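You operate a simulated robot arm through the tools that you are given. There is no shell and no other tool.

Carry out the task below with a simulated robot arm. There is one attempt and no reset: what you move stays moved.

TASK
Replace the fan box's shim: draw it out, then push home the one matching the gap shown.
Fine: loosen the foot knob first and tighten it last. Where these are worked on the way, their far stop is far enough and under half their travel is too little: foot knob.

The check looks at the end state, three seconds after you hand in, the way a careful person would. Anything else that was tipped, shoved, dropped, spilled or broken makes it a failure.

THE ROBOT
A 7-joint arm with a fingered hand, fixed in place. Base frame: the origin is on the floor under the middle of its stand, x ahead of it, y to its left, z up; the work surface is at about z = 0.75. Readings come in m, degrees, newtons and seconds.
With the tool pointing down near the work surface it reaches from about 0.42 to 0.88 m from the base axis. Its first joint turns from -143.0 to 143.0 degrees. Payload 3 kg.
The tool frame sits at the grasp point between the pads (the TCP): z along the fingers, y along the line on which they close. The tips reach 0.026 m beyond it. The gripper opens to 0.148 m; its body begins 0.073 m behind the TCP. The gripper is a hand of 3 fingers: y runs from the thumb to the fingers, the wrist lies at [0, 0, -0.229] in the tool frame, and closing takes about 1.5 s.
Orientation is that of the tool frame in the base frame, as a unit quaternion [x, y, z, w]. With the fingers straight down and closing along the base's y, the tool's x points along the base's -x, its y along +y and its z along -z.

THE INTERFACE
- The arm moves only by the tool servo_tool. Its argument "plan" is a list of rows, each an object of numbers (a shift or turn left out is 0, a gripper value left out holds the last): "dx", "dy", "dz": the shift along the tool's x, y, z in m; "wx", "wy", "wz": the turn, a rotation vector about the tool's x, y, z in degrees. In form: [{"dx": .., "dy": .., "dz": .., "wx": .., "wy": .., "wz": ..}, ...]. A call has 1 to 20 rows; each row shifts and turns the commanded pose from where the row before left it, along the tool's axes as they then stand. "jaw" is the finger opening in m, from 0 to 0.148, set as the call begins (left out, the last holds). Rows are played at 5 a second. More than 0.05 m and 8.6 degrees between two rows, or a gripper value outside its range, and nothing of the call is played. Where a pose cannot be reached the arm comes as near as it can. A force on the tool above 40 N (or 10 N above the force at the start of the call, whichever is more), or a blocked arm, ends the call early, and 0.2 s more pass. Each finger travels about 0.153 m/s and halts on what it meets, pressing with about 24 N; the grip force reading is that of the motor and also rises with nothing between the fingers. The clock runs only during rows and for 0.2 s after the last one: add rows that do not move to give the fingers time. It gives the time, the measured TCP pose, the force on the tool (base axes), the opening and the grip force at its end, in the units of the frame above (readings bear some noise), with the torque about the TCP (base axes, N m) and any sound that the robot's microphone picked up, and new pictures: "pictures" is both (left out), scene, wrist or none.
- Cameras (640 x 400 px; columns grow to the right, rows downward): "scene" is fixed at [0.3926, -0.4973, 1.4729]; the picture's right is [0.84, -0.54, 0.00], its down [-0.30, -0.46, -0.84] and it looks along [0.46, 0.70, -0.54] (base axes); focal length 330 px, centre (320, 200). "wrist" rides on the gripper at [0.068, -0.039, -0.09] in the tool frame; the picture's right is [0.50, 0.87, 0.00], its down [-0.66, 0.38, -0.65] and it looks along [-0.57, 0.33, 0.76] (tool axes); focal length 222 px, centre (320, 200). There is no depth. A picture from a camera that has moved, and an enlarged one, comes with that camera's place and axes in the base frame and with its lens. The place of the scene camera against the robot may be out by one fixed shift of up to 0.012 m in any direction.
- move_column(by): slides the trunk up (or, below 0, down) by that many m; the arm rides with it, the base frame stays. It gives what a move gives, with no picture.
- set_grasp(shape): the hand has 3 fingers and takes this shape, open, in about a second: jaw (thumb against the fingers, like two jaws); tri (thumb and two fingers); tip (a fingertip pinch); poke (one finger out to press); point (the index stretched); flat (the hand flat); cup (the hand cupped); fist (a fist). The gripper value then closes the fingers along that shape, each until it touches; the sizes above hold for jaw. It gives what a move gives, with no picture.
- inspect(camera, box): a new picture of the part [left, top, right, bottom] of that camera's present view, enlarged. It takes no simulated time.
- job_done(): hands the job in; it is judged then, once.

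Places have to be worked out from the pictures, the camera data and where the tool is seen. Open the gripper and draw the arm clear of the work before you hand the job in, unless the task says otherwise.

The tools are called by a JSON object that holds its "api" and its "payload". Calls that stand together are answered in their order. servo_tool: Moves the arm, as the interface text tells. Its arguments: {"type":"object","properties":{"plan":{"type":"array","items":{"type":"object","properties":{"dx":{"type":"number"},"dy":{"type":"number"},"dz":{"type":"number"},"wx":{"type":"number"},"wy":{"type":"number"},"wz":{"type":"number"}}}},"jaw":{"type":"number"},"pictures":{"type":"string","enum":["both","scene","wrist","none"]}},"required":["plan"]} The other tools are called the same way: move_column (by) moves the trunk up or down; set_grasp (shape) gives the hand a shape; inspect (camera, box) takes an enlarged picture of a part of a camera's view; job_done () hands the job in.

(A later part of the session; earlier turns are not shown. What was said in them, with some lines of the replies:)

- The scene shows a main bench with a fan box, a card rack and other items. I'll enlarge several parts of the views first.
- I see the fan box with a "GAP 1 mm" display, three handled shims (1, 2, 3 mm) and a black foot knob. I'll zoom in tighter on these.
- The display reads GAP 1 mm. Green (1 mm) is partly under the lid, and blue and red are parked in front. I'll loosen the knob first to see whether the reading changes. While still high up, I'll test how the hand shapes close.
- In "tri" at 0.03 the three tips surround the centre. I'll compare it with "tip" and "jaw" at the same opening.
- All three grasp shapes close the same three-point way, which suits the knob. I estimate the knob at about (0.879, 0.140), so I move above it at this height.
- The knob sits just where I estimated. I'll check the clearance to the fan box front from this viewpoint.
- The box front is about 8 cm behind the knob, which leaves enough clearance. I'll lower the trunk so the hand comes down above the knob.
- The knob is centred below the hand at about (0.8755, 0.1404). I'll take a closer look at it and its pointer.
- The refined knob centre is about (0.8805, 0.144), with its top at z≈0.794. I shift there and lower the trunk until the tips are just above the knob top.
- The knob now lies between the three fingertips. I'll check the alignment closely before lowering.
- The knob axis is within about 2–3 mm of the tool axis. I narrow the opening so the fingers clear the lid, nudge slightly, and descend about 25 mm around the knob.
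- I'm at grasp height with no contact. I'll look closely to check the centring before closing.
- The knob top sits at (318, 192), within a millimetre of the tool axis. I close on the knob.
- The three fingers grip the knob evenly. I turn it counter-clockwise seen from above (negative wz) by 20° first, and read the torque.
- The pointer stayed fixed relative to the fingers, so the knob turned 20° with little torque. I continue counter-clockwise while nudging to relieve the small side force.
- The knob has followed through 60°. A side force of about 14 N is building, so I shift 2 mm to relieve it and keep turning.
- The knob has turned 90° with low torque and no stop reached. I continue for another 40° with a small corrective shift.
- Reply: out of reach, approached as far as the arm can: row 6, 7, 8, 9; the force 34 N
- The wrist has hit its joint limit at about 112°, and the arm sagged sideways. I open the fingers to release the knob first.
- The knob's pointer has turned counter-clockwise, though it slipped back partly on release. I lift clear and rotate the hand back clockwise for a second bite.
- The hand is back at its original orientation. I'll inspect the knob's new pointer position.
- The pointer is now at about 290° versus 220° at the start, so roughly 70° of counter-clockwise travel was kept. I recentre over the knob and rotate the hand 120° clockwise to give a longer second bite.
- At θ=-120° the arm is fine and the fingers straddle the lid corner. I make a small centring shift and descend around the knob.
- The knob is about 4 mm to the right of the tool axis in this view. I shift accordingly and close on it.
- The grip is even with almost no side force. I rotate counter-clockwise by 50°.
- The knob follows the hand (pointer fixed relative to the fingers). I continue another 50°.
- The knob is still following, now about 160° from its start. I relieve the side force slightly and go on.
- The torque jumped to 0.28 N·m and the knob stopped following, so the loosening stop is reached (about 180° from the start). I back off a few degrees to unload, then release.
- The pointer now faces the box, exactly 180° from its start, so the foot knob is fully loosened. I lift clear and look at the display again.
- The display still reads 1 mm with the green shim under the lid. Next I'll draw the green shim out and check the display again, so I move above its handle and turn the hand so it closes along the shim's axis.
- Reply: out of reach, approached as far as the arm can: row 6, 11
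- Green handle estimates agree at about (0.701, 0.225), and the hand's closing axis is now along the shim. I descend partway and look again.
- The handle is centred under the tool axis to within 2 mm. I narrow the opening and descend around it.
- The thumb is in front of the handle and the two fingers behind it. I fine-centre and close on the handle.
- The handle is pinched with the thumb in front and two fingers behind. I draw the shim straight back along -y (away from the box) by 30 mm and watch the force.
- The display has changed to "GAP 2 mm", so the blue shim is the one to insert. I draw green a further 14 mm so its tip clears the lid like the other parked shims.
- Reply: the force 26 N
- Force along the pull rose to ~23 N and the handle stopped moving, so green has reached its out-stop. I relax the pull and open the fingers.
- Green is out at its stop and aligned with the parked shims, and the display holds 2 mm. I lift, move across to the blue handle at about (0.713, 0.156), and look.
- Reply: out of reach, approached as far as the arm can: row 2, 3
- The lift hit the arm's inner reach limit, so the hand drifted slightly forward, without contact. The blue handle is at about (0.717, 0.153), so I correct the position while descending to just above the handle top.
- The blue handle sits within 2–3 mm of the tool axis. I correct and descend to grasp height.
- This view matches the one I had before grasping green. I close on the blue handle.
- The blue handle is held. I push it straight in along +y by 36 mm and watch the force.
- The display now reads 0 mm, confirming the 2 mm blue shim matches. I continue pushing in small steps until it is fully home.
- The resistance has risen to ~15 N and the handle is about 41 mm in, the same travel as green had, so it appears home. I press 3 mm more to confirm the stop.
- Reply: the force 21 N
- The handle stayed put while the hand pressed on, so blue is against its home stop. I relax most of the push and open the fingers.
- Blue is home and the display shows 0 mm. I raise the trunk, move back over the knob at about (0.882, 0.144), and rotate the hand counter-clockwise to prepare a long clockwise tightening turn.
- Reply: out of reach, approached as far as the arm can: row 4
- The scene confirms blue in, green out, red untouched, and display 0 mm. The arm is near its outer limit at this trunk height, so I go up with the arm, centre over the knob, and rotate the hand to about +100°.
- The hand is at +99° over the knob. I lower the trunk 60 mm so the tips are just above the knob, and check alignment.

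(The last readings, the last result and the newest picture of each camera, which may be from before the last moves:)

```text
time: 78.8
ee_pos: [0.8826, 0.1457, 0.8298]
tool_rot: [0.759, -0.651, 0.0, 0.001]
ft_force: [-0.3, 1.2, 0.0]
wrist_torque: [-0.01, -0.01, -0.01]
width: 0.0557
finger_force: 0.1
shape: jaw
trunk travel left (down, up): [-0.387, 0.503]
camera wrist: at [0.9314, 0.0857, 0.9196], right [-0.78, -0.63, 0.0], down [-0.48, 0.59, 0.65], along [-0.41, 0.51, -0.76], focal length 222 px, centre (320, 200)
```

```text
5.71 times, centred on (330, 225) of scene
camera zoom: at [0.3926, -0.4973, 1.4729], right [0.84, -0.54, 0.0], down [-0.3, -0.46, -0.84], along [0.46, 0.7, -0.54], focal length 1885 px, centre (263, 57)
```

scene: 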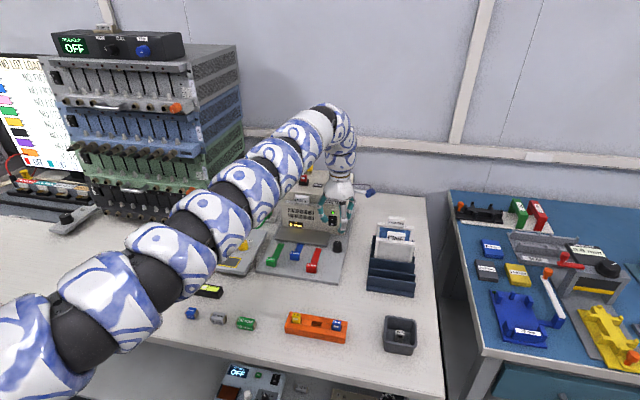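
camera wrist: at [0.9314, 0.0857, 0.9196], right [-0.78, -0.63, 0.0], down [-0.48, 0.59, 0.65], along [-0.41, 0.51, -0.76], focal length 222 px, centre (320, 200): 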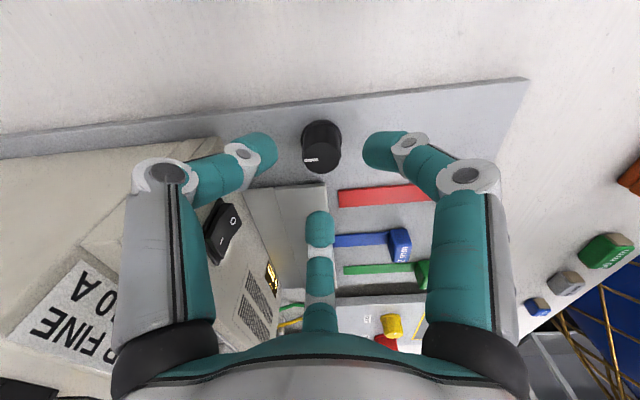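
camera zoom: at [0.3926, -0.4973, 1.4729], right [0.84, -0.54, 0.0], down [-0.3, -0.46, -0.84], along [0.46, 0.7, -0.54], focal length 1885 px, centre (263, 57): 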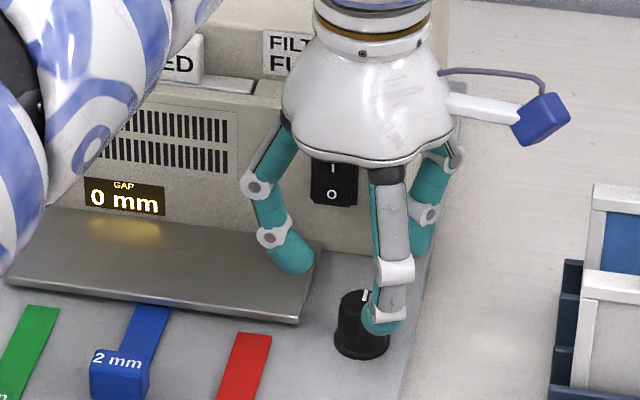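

The knob is about 3 mm off axis. I correct, narrow the opening to clear the lid corner, turn a few degrees more and descend around the knob.

{"api": "servo_tool", "payload": {"plan": [{"dx": 0.0025, "dy": 0.0008}, {"wz": -5}, {"dz": 0.008}, {"dz": 0.008}, {"dz": 0.008}, {"dz": 0.006}, {"dx": 0.0}], "jaw": 0.047, "pictures": "wrist"}}

{"api": "inspect", "payload": {"camera": "wrist", "box": [240, 110, 400, 240]}}

{"api": "inspect", "payload": {"camera": "scene", "box": [280, 190, 380, 260]}}

```text
time: 80.4
ee_pos: [0.8826, 0.1432, 0.7989]
tool_rot: [0.788, -0.616, 0.0, 0.001]
ft_force: [-0.3, 0.1, -0.3]
wrist_torque: [-0.02, 0.01, 0.0]
width: 0.0476
finger_force: 0.1
shape: jaw
trunk travel left (down, up): [-0.387, 0.503]
camera wrist: at [0.9362, 0.0883, 0.8889], right [-0.72, -0.69, 0.0], down [-0.53, 0.54, 0.65], along [-0.45, 0.47, -0.76], focal length 222 px, centre (320, 200)
```

wrist: 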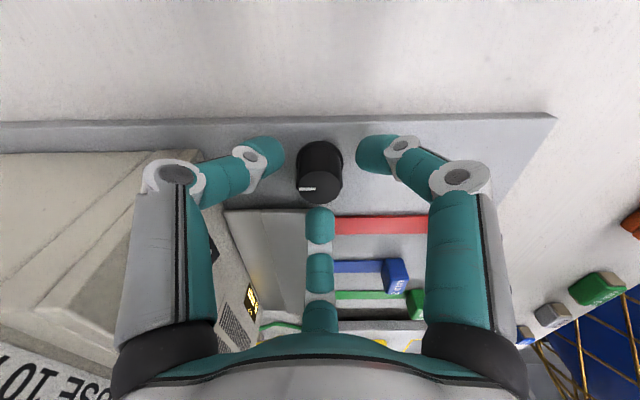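

```text
3.08 times, centred on (320, 175) of wrist
camera zoom: at [0.9362, 0.0883, 0.8889], right [-0.72, -0.69, 0.0], down [-0.53, 0.54, 0.65], along [-0.45, 0.47, -0.76], focal length 684 px, centre (320, 277)
```

zoom: 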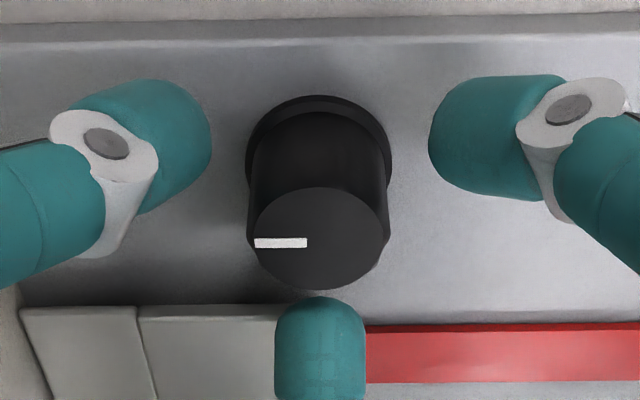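

```text
5.71 times, centred on (330, 225) of scene
camera zoom: at [0.3926, -0.4973, 1.4729], right [0.84, -0.54, 0.0], down [-0.3, -0.46, -0.84], along [0.46, 0.7, -0.54], focal length 1885 px, centre (263, 57)
```

zoom: 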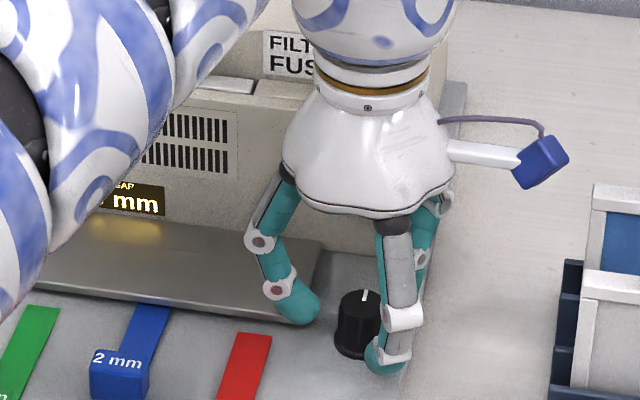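

No contact, and the knob is nearly centred between the tips. I make a 1.5 mm nudge and close.

{"api": "servo_tool", "payload": {"plan": [{"dx": 0.0012, "dy": -0.0007}, {"dx": 0.0}], "pictures": "none"}}

{"api": "servo_tool", "payload": {"plan": [{"dx": 0.0}, {"dx": 0.0}, {"dx": 0.0}, {"dx": 0.0}], "jaw": 0.008, "pictures": "wrist"}}

{"api": "inspect", "payload": {"camera": "wrist", "box": [240, 110, 400, 240]}}

```text
time: 81.0
ee_pos: [0.884, 0.142, 0.7994]
tool_rot: [0.788, -0.616, 0.0, -0.001]
ft_force: [-0.1, 0.3, -0.5]
wrist_torque: [-0.02, 0.02, 0.01]
width: 0.0478
finger_force: 0.0
shape: jaw
trunk travel left (down, up): [-0.387, 0.503]
```

```text
time: 82.0
ee_pos: [0.8819, 0.1415, 0.7993]
tool_rot: [0.787, -0.616, 0.0, 0.0]
ft_force: [0.4, 1.0, -3.0]
wrist_torque: [0.06, -0.06, 0.02]
width: 0.0202
finger_force: 24.4
shape: jaw
trunk travel left (down, up): [-0.387, 0.503]
camera wrist: at [0.9369, 0.0872, 0.8889], right [-0.72, -0.69, 0.0], down [-0.52, 0.54, 0.65], along [-0.45, 0.47, -0.76], focal length 222 px, centre (320, 200)
```

wrist: 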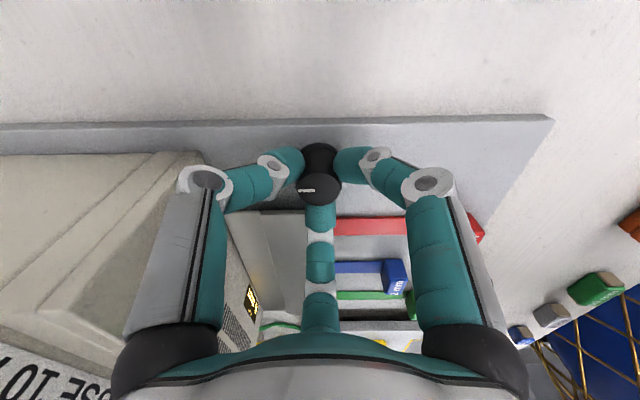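

```text
3.08 times, centred on (320, 175) of wrist
camera zoom: at [0.9369, 0.0872, 0.8889], right [-0.72, -0.69, 0.0], down [-0.52, 0.54, 0.65], along [-0.45, 0.47, -0.76], focal length 684 px, centre (320, 277)
```

zoom: 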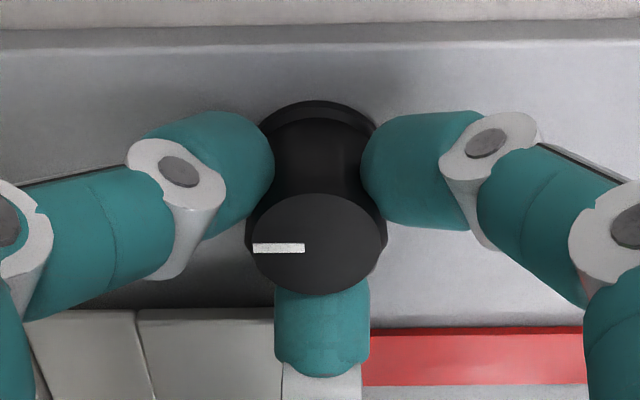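

The grip is even with little force. I turn the knob clockwise (positive wz) by 60° and check.

{"api": "servo_tool", "payload": {"plan": [{"wz": 5}, {"wz": 5}, {"wz": 5}, {"wz": 5}, {"wz": 5}, {"wz": 5}, {"wz": 5}, {"wz": 5}, {"wz": 5}, {"wz": 5}, {"wz": 5}, {"wz": 5}], "pictures": "wrist"}}

{"api": "inspect", "payload": {"camera": "wrist", "box": [240, 110, 400, 240]}}

```text
time: 84.6
ee_pos: [0.8835, 0.1412, 0.8005]
tool_rot: [-0.374, 0.928, 0.001, -0.001]
ft_force: [-6.3, 4.9, -10.5]
wrist_torque: [0.15, 0.1, 0.04]
width: 0.0195
finger_force: 23.5
shape: jaw
trunk travel left (down, up): [-0.387, 0.503]
camera wrist: at [0.8612, 0.068, 0.8894], right [-0.96, 0.28, 0.0], down [0.21, 0.73, 0.65], along [0.18, 0.63, -0.76], focal length 222 px, centre (320, 200)
```

wrist: 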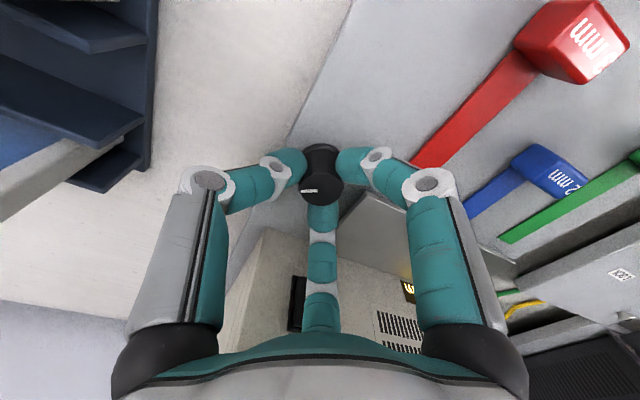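

```text
3.08 times, centred on (320, 175) of wrist
camera zoom: at [0.8612, 0.068, 0.8894], right [-0.96, 0.28, 0.0], down [0.21, 0.73, 0.65], along [0.18, 0.63, -0.76], focal length 684 px, centre (320, 277)
```

zoom: 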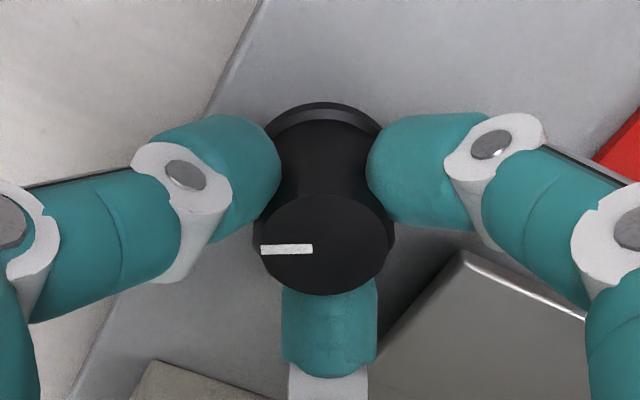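

The knob follows. I relieve the small side force and continue another 60° clockwise.

{"api": "servo_tool", "payload": {"plan": [{"dx": 0.0002, "dy": 0.0012, "dz": 0.0005}, {"wz": 5}, {"wz": 5}, {"wz": 5}, {"wz": 5}, {"wz": 5}, {"wz": 5}, {"wz": 5}, {"wz": 5}, {"wz": 5}, {"wz": 5}, {"wz": 5}, {"wz": 5}], "pictures": "wrist"}}

{"api": "inspect", "payload": {"camera": "wrist", "box": [240, 110, 400, 240]}}

```text
time: 87.4
ee_pos: [0.8824, 0.1429, 0.8]
tool_rot: [0.14, 0.99, 0.0, -0.001]
ft_force: [-5.7, 3.5, -8.5]
wrist_torque: [0.08, 0.08, 0.03]
width: 0.0192
finger_force: 23.8
shape: jaw
trunk travel left (down, up): [-0.387, 0.503]
camera wrist: at [0.8063, 0.1252, 0.8894], right [-0.24, 0.97, 0.0], down [0.73, 0.18, 0.65], along [0.63, 0.16, -0.76], focal length 222 px, centre (320, 200)
```

wrist: 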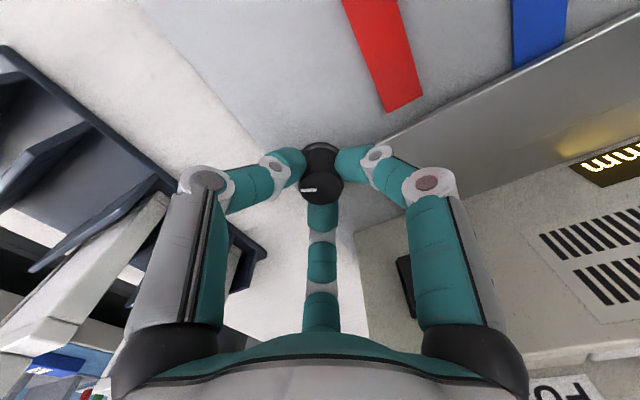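

```text
3.08 times, centred on (320, 175) of wrist
camera zoom: at [0.8063, 0.1252, 0.8894], right [-0.24, 0.97, 0.0], down [0.73, 0.18, 0.65], along [0.63, 0.16, -0.76], focal length 684 px, centre (320, 277)
```

zoom: 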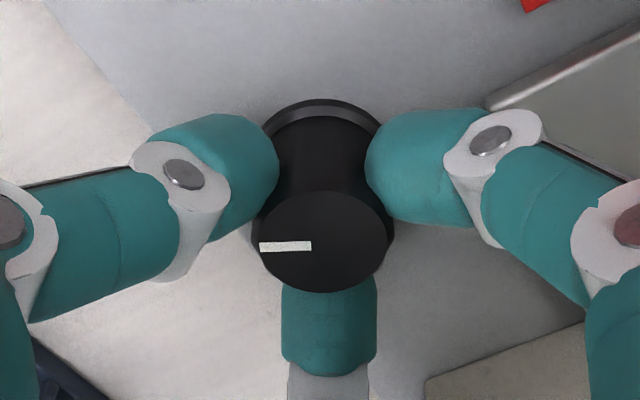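

It has turned 120° clockwise cleanly. I continue toward the tight stop, watching for the torque rise.

{"api": "servo_tool", "payload": {"plan": [{"dy": 0.0005, "dx": 0.0005}, {"wz": 5}, {"wz": 5}, {"wz": 5}, {"wz": 5}, {"wz": 5}, {"wz": 5}, {"wz": 5}, {"wz": 5}, {"wz": 5}, {"wz": 5}, {"wz": 5}], "pictures": "wrist"}}

{"api": "inspect", "payload": {"camera": "wrist", "box": [240, 110, 400, 240]}}

```text
time: 90.0
ee_pos: [0.8819, 0.1423, 0.7998]
tool_rot: [0.581, 0.814, -0.001, 0.0]
ft_force: [-2.2, 6.2, -2.8]
wrist_torque: [0.17, 0.04, 0.02]
width: 0.0193
finger_force: 23.9
shape: jaw
trunk travel left (down, up): [-0.387, 0.503]
camera wrist: at [0.8232, 0.1956, 0.8891], right [0.66, 0.75, 0.0], down [0.57, -0.5, 0.65], along [0.49, -0.43, -0.76], focal length 222 px, centre (320, 200)
```

wrist: 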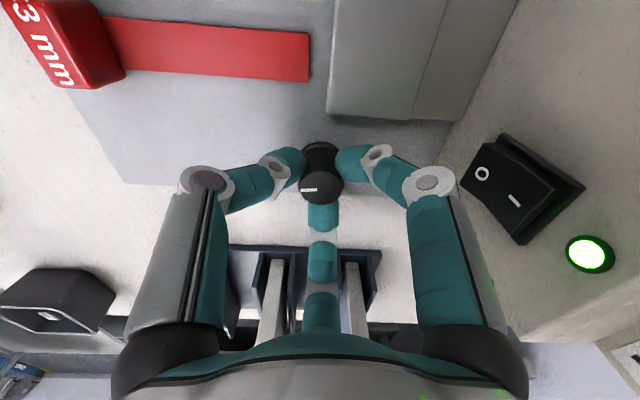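

```text
3.08 times, centred on (320, 175) of wrist
camera zoom: at [0.8232, 0.1956, 0.8891], right [0.66, 0.75, 0.0], down [0.57, -0.5, 0.65], along [0.49, -0.43, -0.76], focal length 684 px, centre (320, 277)
```

zoom: 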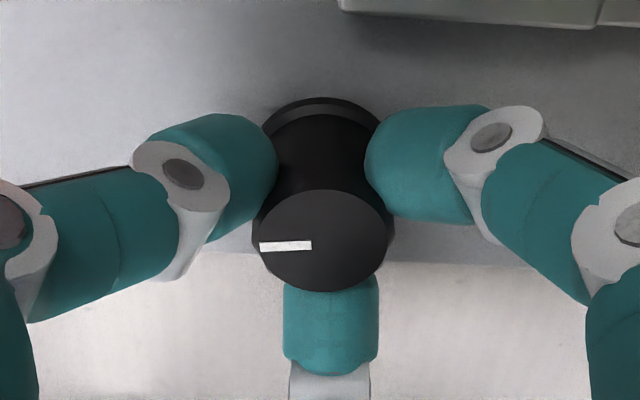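

At 175° of turn there is still no stop. I continue slowly by 25°, to reach the tight stop.

{"api": "servo_tool", "payload": {"plan": [{"wz": 5}, {"wz": 5}, {"wz": 5}, {"wz": 5}, {"wz": 5}], "pictures": "wrist"}}

{"api": "inspect", "payload": {"camera": "wrist", "box": [240, 110, 400, 240]}}

{"api": "inspect", "payload": {"camera": "scene", "box": [240, 190, 380, 280]}}

```text
time: 91.2
ee_pos: [0.8831, 0.1419, 0.7994]
tool_rot: [0.744, 0.668, 0.001, 0.0]
ft_force: [-4.2, -3.2, -2.1]
wrist_torque: [0.02, 0.18, 0.15]
width: 0.0188
finger_force: 24.0
shape: jaw
trunk travel left (down, up): [-0.387, 0.503]
camera wrist: at [0.851, 0.2139, 0.8888], right [0.92, 0.4, 0.0], down [0.31, -0.69, 0.65], along [0.26, -0.6, -0.76], focal length 222 px, centre (320, 200)
```

wrist: 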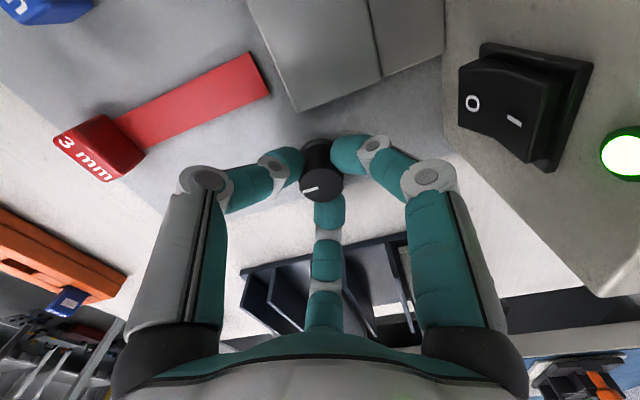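

```text
3.08 times, centred on (320, 175) of wrist
camera zoom: at [0.851, 0.2139, 0.8888], right [0.92, 0.4, 0.0], down [0.31, -0.69, 0.65], along [0.26, -0.6, -0.76], focal length 684 px, centre (320, 277)
```

zoom: 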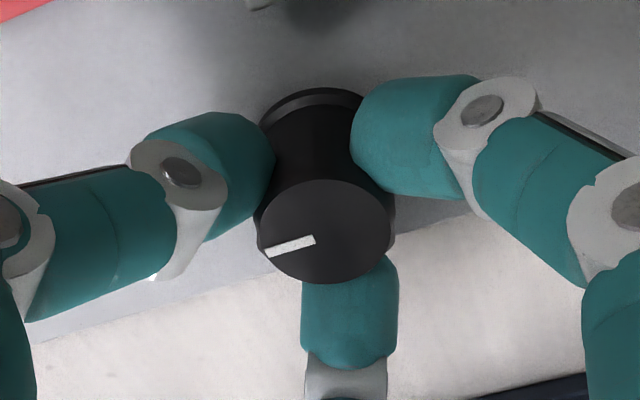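

```text
4.44 times, centred on (310, 235) of scene
camera zoom: at [0.3926, -0.4973, 1.4729], right [0.84, -0.54, 0.0], down [-0.3, -0.46, -0.84], along [0.46, 0.7, -0.54], focal length 1466 px, centre (364, 44)
```

zoom: 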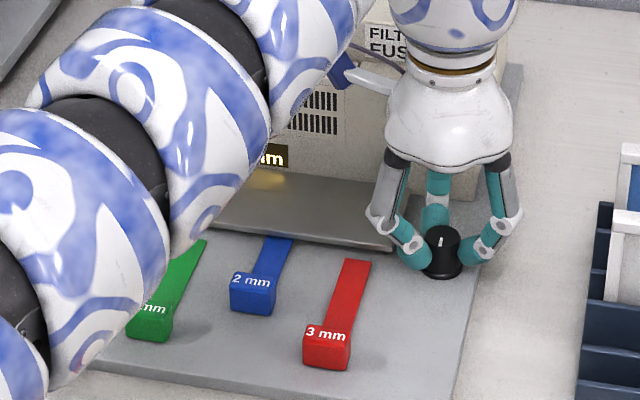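

Torque rose to 0.15 N·m and the pointer stopped at ~225° (its original tight position), so the tight stop is reached. I give a further small preload and then release directly.

{"api": "servo_tool", "payload": {"plan": [{"wz": 5}, {"dx": 0.0}], "pictures": "none"}}

{"api": "servo_tool", "payload": {"plan": [{"dx": 0.0}, {"dx": 0.0}, {"dx": 0.0}], "jaw": 0.05, "pictures": "wrist"}}

{"api": "inspect", "payload": {"camera": "wrist", "box": [240, 110, 400, 240]}}

{"api": "inspect", "payload": {"camera": "scene", "box": [280, 190, 380, 260]}}

```text
time: 91.8
ee_pos: [0.8814, 0.1415, 0.799]
tool_rot: [0.773, 0.634, 0.0, 0.0]
ft_force: [-4.3, -11.3, -1.3]
wrist_torque: [-0.15, 0.17, 0.3]
width: 0.0188
finger_force: 24.2
shape: jaw
trunk travel left (down, up): [-0.387, 0.503]
```

```text
time: 92.6
ee_pos: [0.8821, 0.1435, 0.7994]
tool_rot: [0.772, 0.636, 0.0, -0.001]
ft_force: [0.0, 0.0, 0.7]
wrist_torque: [-0.01, 0.02, 0.0]
width: 0.0496
finger_force: 0.0
shape: jaw
trunk travel left (down, up): [-0.387, 0.503]
camera wrist: at [0.8566, 0.2183, 0.8894], right [0.95, 0.33, 0.0], down [0.25, -0.72, 0.65], along [0.21, -0.62, -0.76], focal length 222 px, centre (320, 200)
```

wrist: 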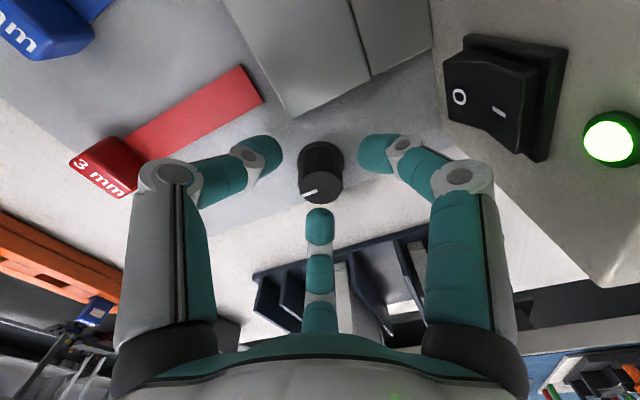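

```text
3.08 times, centred on (320, 175) of wrist
camera zoom: at [0.8566, 0.2183, 0.8894], right [0.95, 0.33, 0.0], down [0.25, -0.72, 0.65], along [0.21, -0.62, -0.76], focal length 684 px, centre (320, 277)
```

zoom: 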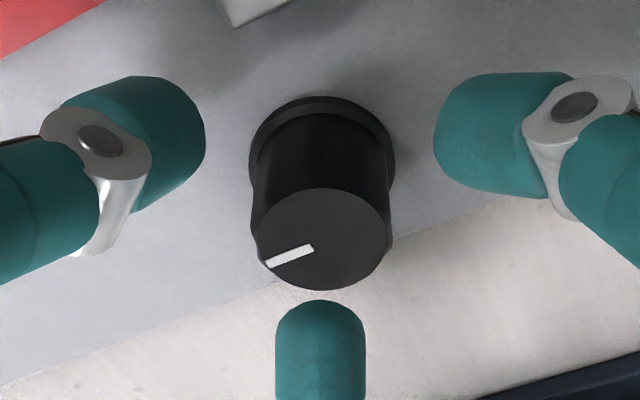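

```text
5.71 times, centred on (330, 225) of scene
camera zoom: at [0.3926, -0.4973, 1.4729], right [0.84, -0.54, 0.0], down [-0.3, -0.46, -0.84], along [0.46, 0.7, -0.54], focal length 1885 px, centre (263, 57)
```

zoom: 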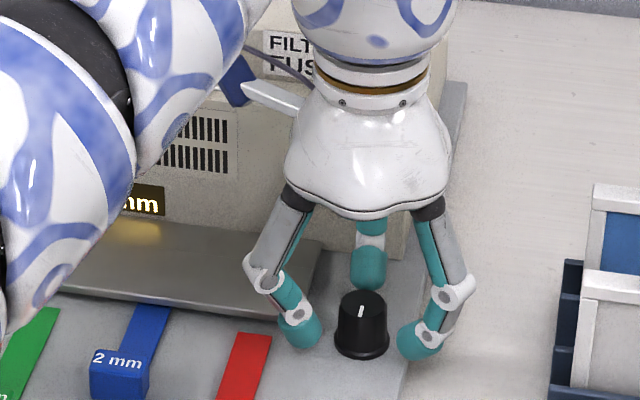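

The pointer stays at ~225° after release, so the knob is tight. I lift straight up and then raise the trunk to clear the work.

{"api": "servo_tool", "payload": {"plan": [{"dz": -0.015}, {"dz": -0.02}, {"dz": -0.02}, {"dx": 0.0}], "pictures": "none"}}

{"api": "move_column", "payload": {"by": 0.2}}

{"api": "servo_tool", "payload": {"plan": [{"wz": -8}, {"wz": -8}, {"wz": -8}, {"wz": -8}, {"wz": -8}, {"wz": -8}, {"wz": -8}, {"wz": -8}, {"wz": -8}, {"wz": -8}, {"dx": 0.0}], "jaw": 0.1, "pictures": "both"}}

{"api": "inspect", "payload": {"camera": "scene", "box": [230, 160, 370, 280]}}

{"api": "inspect", "payload": {"camera": "scene", "box": [320, 225, 350, 260]}}

```text
time: 93.6
ee_pos: [0.8814, 0.1433, 0.8537]
tool_rot: [0.772, 0.635, 0.0, 0.0]
ft_force: [-0.6, 0.0, 0.1]
wrist_torque: [0.01, 0.0, -0.03]
width: 0.0498
finger_force: 0.0
shape: jaw
trunk travel left (down, up): [-0.387, 0.503]
```

```text
time: 95.8
ee_pos: [0.8819, 0.1439, 1.0537]
tool_rot: [0.771, 0.636, 0.0, 0.0]
ft_force: [-1.2, 0.6, -0.9]
wrist_torque: [0.01, 0.02, 0.0]
width: 0.0497
finger_force: 0.2
shape: jaw
trunk travel left (down, up): [-0.587, 0.303]
```

```text
time: 98.2
ee_pos: [0.8812, 0.1435, 1.0543]
tool_rot: [0.182, 0.983, -0.001, 0.0]
ft_force: [0.7, 0.0, 0.2]
wrist_torque: [0.0, -0.02, -0.03]
width: 0.0995
finger_force: 0.1
shape: jaw
trunk travel left (down, up): [-0.587, 0.303]
camera wrist: at [0.8046, 0.1331, 1.1433], right [-0.16, 0.99, 0.0], down [0.75, 0.12, 0.65], along [0.65, 0.1, -0.76], focal length 222 px, centre (320, 200)
```

scene: 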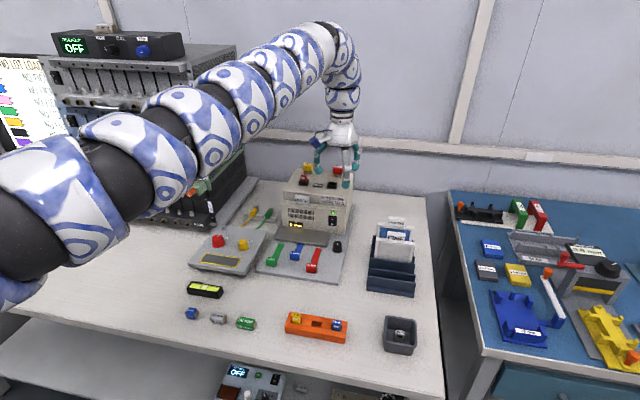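
wrist: 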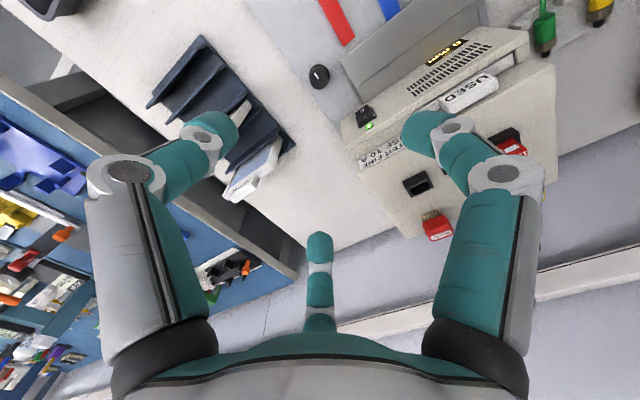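

```text
3.33 times, centred on (300, 220) of scene
camera zoom: at [0.3926, -0.4973, 1.4729], right [0.84, -0.54, 0.0], down [-0.3, -0.46, -0.84], along [0.46, 0.7, -0.54], focal length 1099 px, centre (387, 133)
```

zoom: 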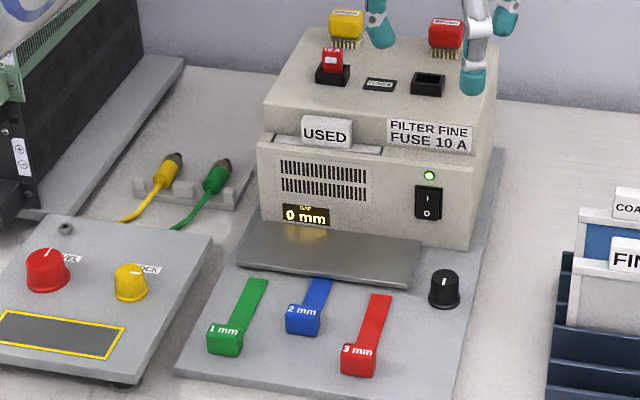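

```text
11.43 times, centred on (335, 242) of scene
camera zoom: at [0.3926, -0.4973, 1.4729], right [0.84, -0.54, 0.0], down [-0.3, -0.46, -0.84], along [0.46, 0.7, -0.54], focal length 3770 px, centre (149, -286)
```

zoom: 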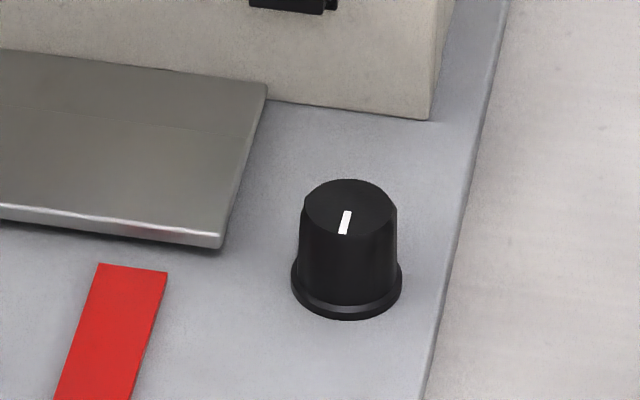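

The knob is back at its tight position, blue is home, green is out, red is untouched and the display reads 0 mm. I raise the arm a little further clear and confirm before handing in.

{"api": "move_column", "payload": {"by": 0.1}}

{"api": "servo_tool", "payload": {"plan": [{"dx": 0.0}, {"dx": 0.0}, {"dx": 0.0}], "jaw": 0.148, "pictures": "scene"}}

{"api": "inspect", "payload": {"camera": "scene", "box": [250, 200, 350, 275]}}

```text
time: 99.5
ee_pos: [0.8822, 0.1434, 1.1538]
tool_rot: [0.182, 0.983, 0.0, 0.0]
ft_force: [-0.9, 0.0, -0.2]
wrist_torque: [-0.02, -0.01, 0.0]
width: 0.0998
finger_force: 0.0
shape: jaw
trunk travel left (down, up): [-0.687, 0.203]
```

```text
time: 100.3
ee_pos: [0.8811, 0.1436, 1.1547]
tool_rot: [0.182, 0.983, 0.0, 0.0]
ft_force: [0.5, 0.0, 0.2]
wrist_torque: [-0.02, -0.01, -0.03]
width: 0.1478
finger_force: 0.1
shape: jaw
trunk travel left (down, up): [-0.687, 0.203]
```

scene: 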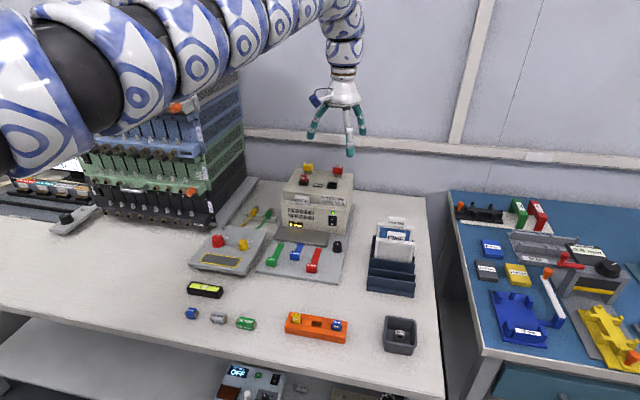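

```text
5.33 times, centred on (300, 238) of scene
camera zoom: at [0.3926, -0.4973, 1.4729], right [0.84, -0.54, 0.0], down [-0.3, -0.46, -0.84], along [0.46, 0.7, -0.54], focal length 1759 px, centre (427, 0)
```

zoom: 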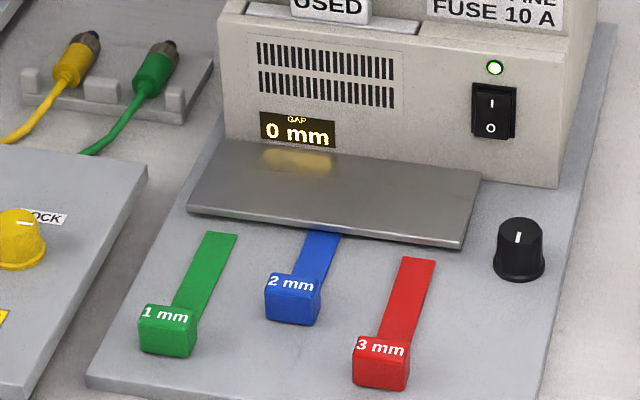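

The blue 2 mm shim is home, the knob is tight, the hand is open and clear, and nothing else looks disturbed. I hand the job in.

{"api": "job_done", "payload": {}}

```text
The job is handed in.
```

The fan box now has the 2 mm (blue) shim pushed home, and its display reads "GAP 0 mm". I've handed the job in, and the result isn't known yet.

- **Foot knob, loosened:** I turned it counter-clockwise about 180° to its far stop before touching any shim.
- **Old shim out:** I drew the 1 mm (green) shim back to its out-stop. With it out, the display changed from 1 mm to 2 mm, so 2 mm was the gap to match.
- **New shim in:** I pushed the blue shim in about 41 mm until it met its stop. The display then read 0 mm.
- **Foot knob, tightened:** I turned it clockwise back to its stop. The pointer is where it was at the start and stayed there after I let go.

The red 3 mm shim was not moved, and nothing else looked disturbed in the last picture. The hand is open and raised clear of the bench.
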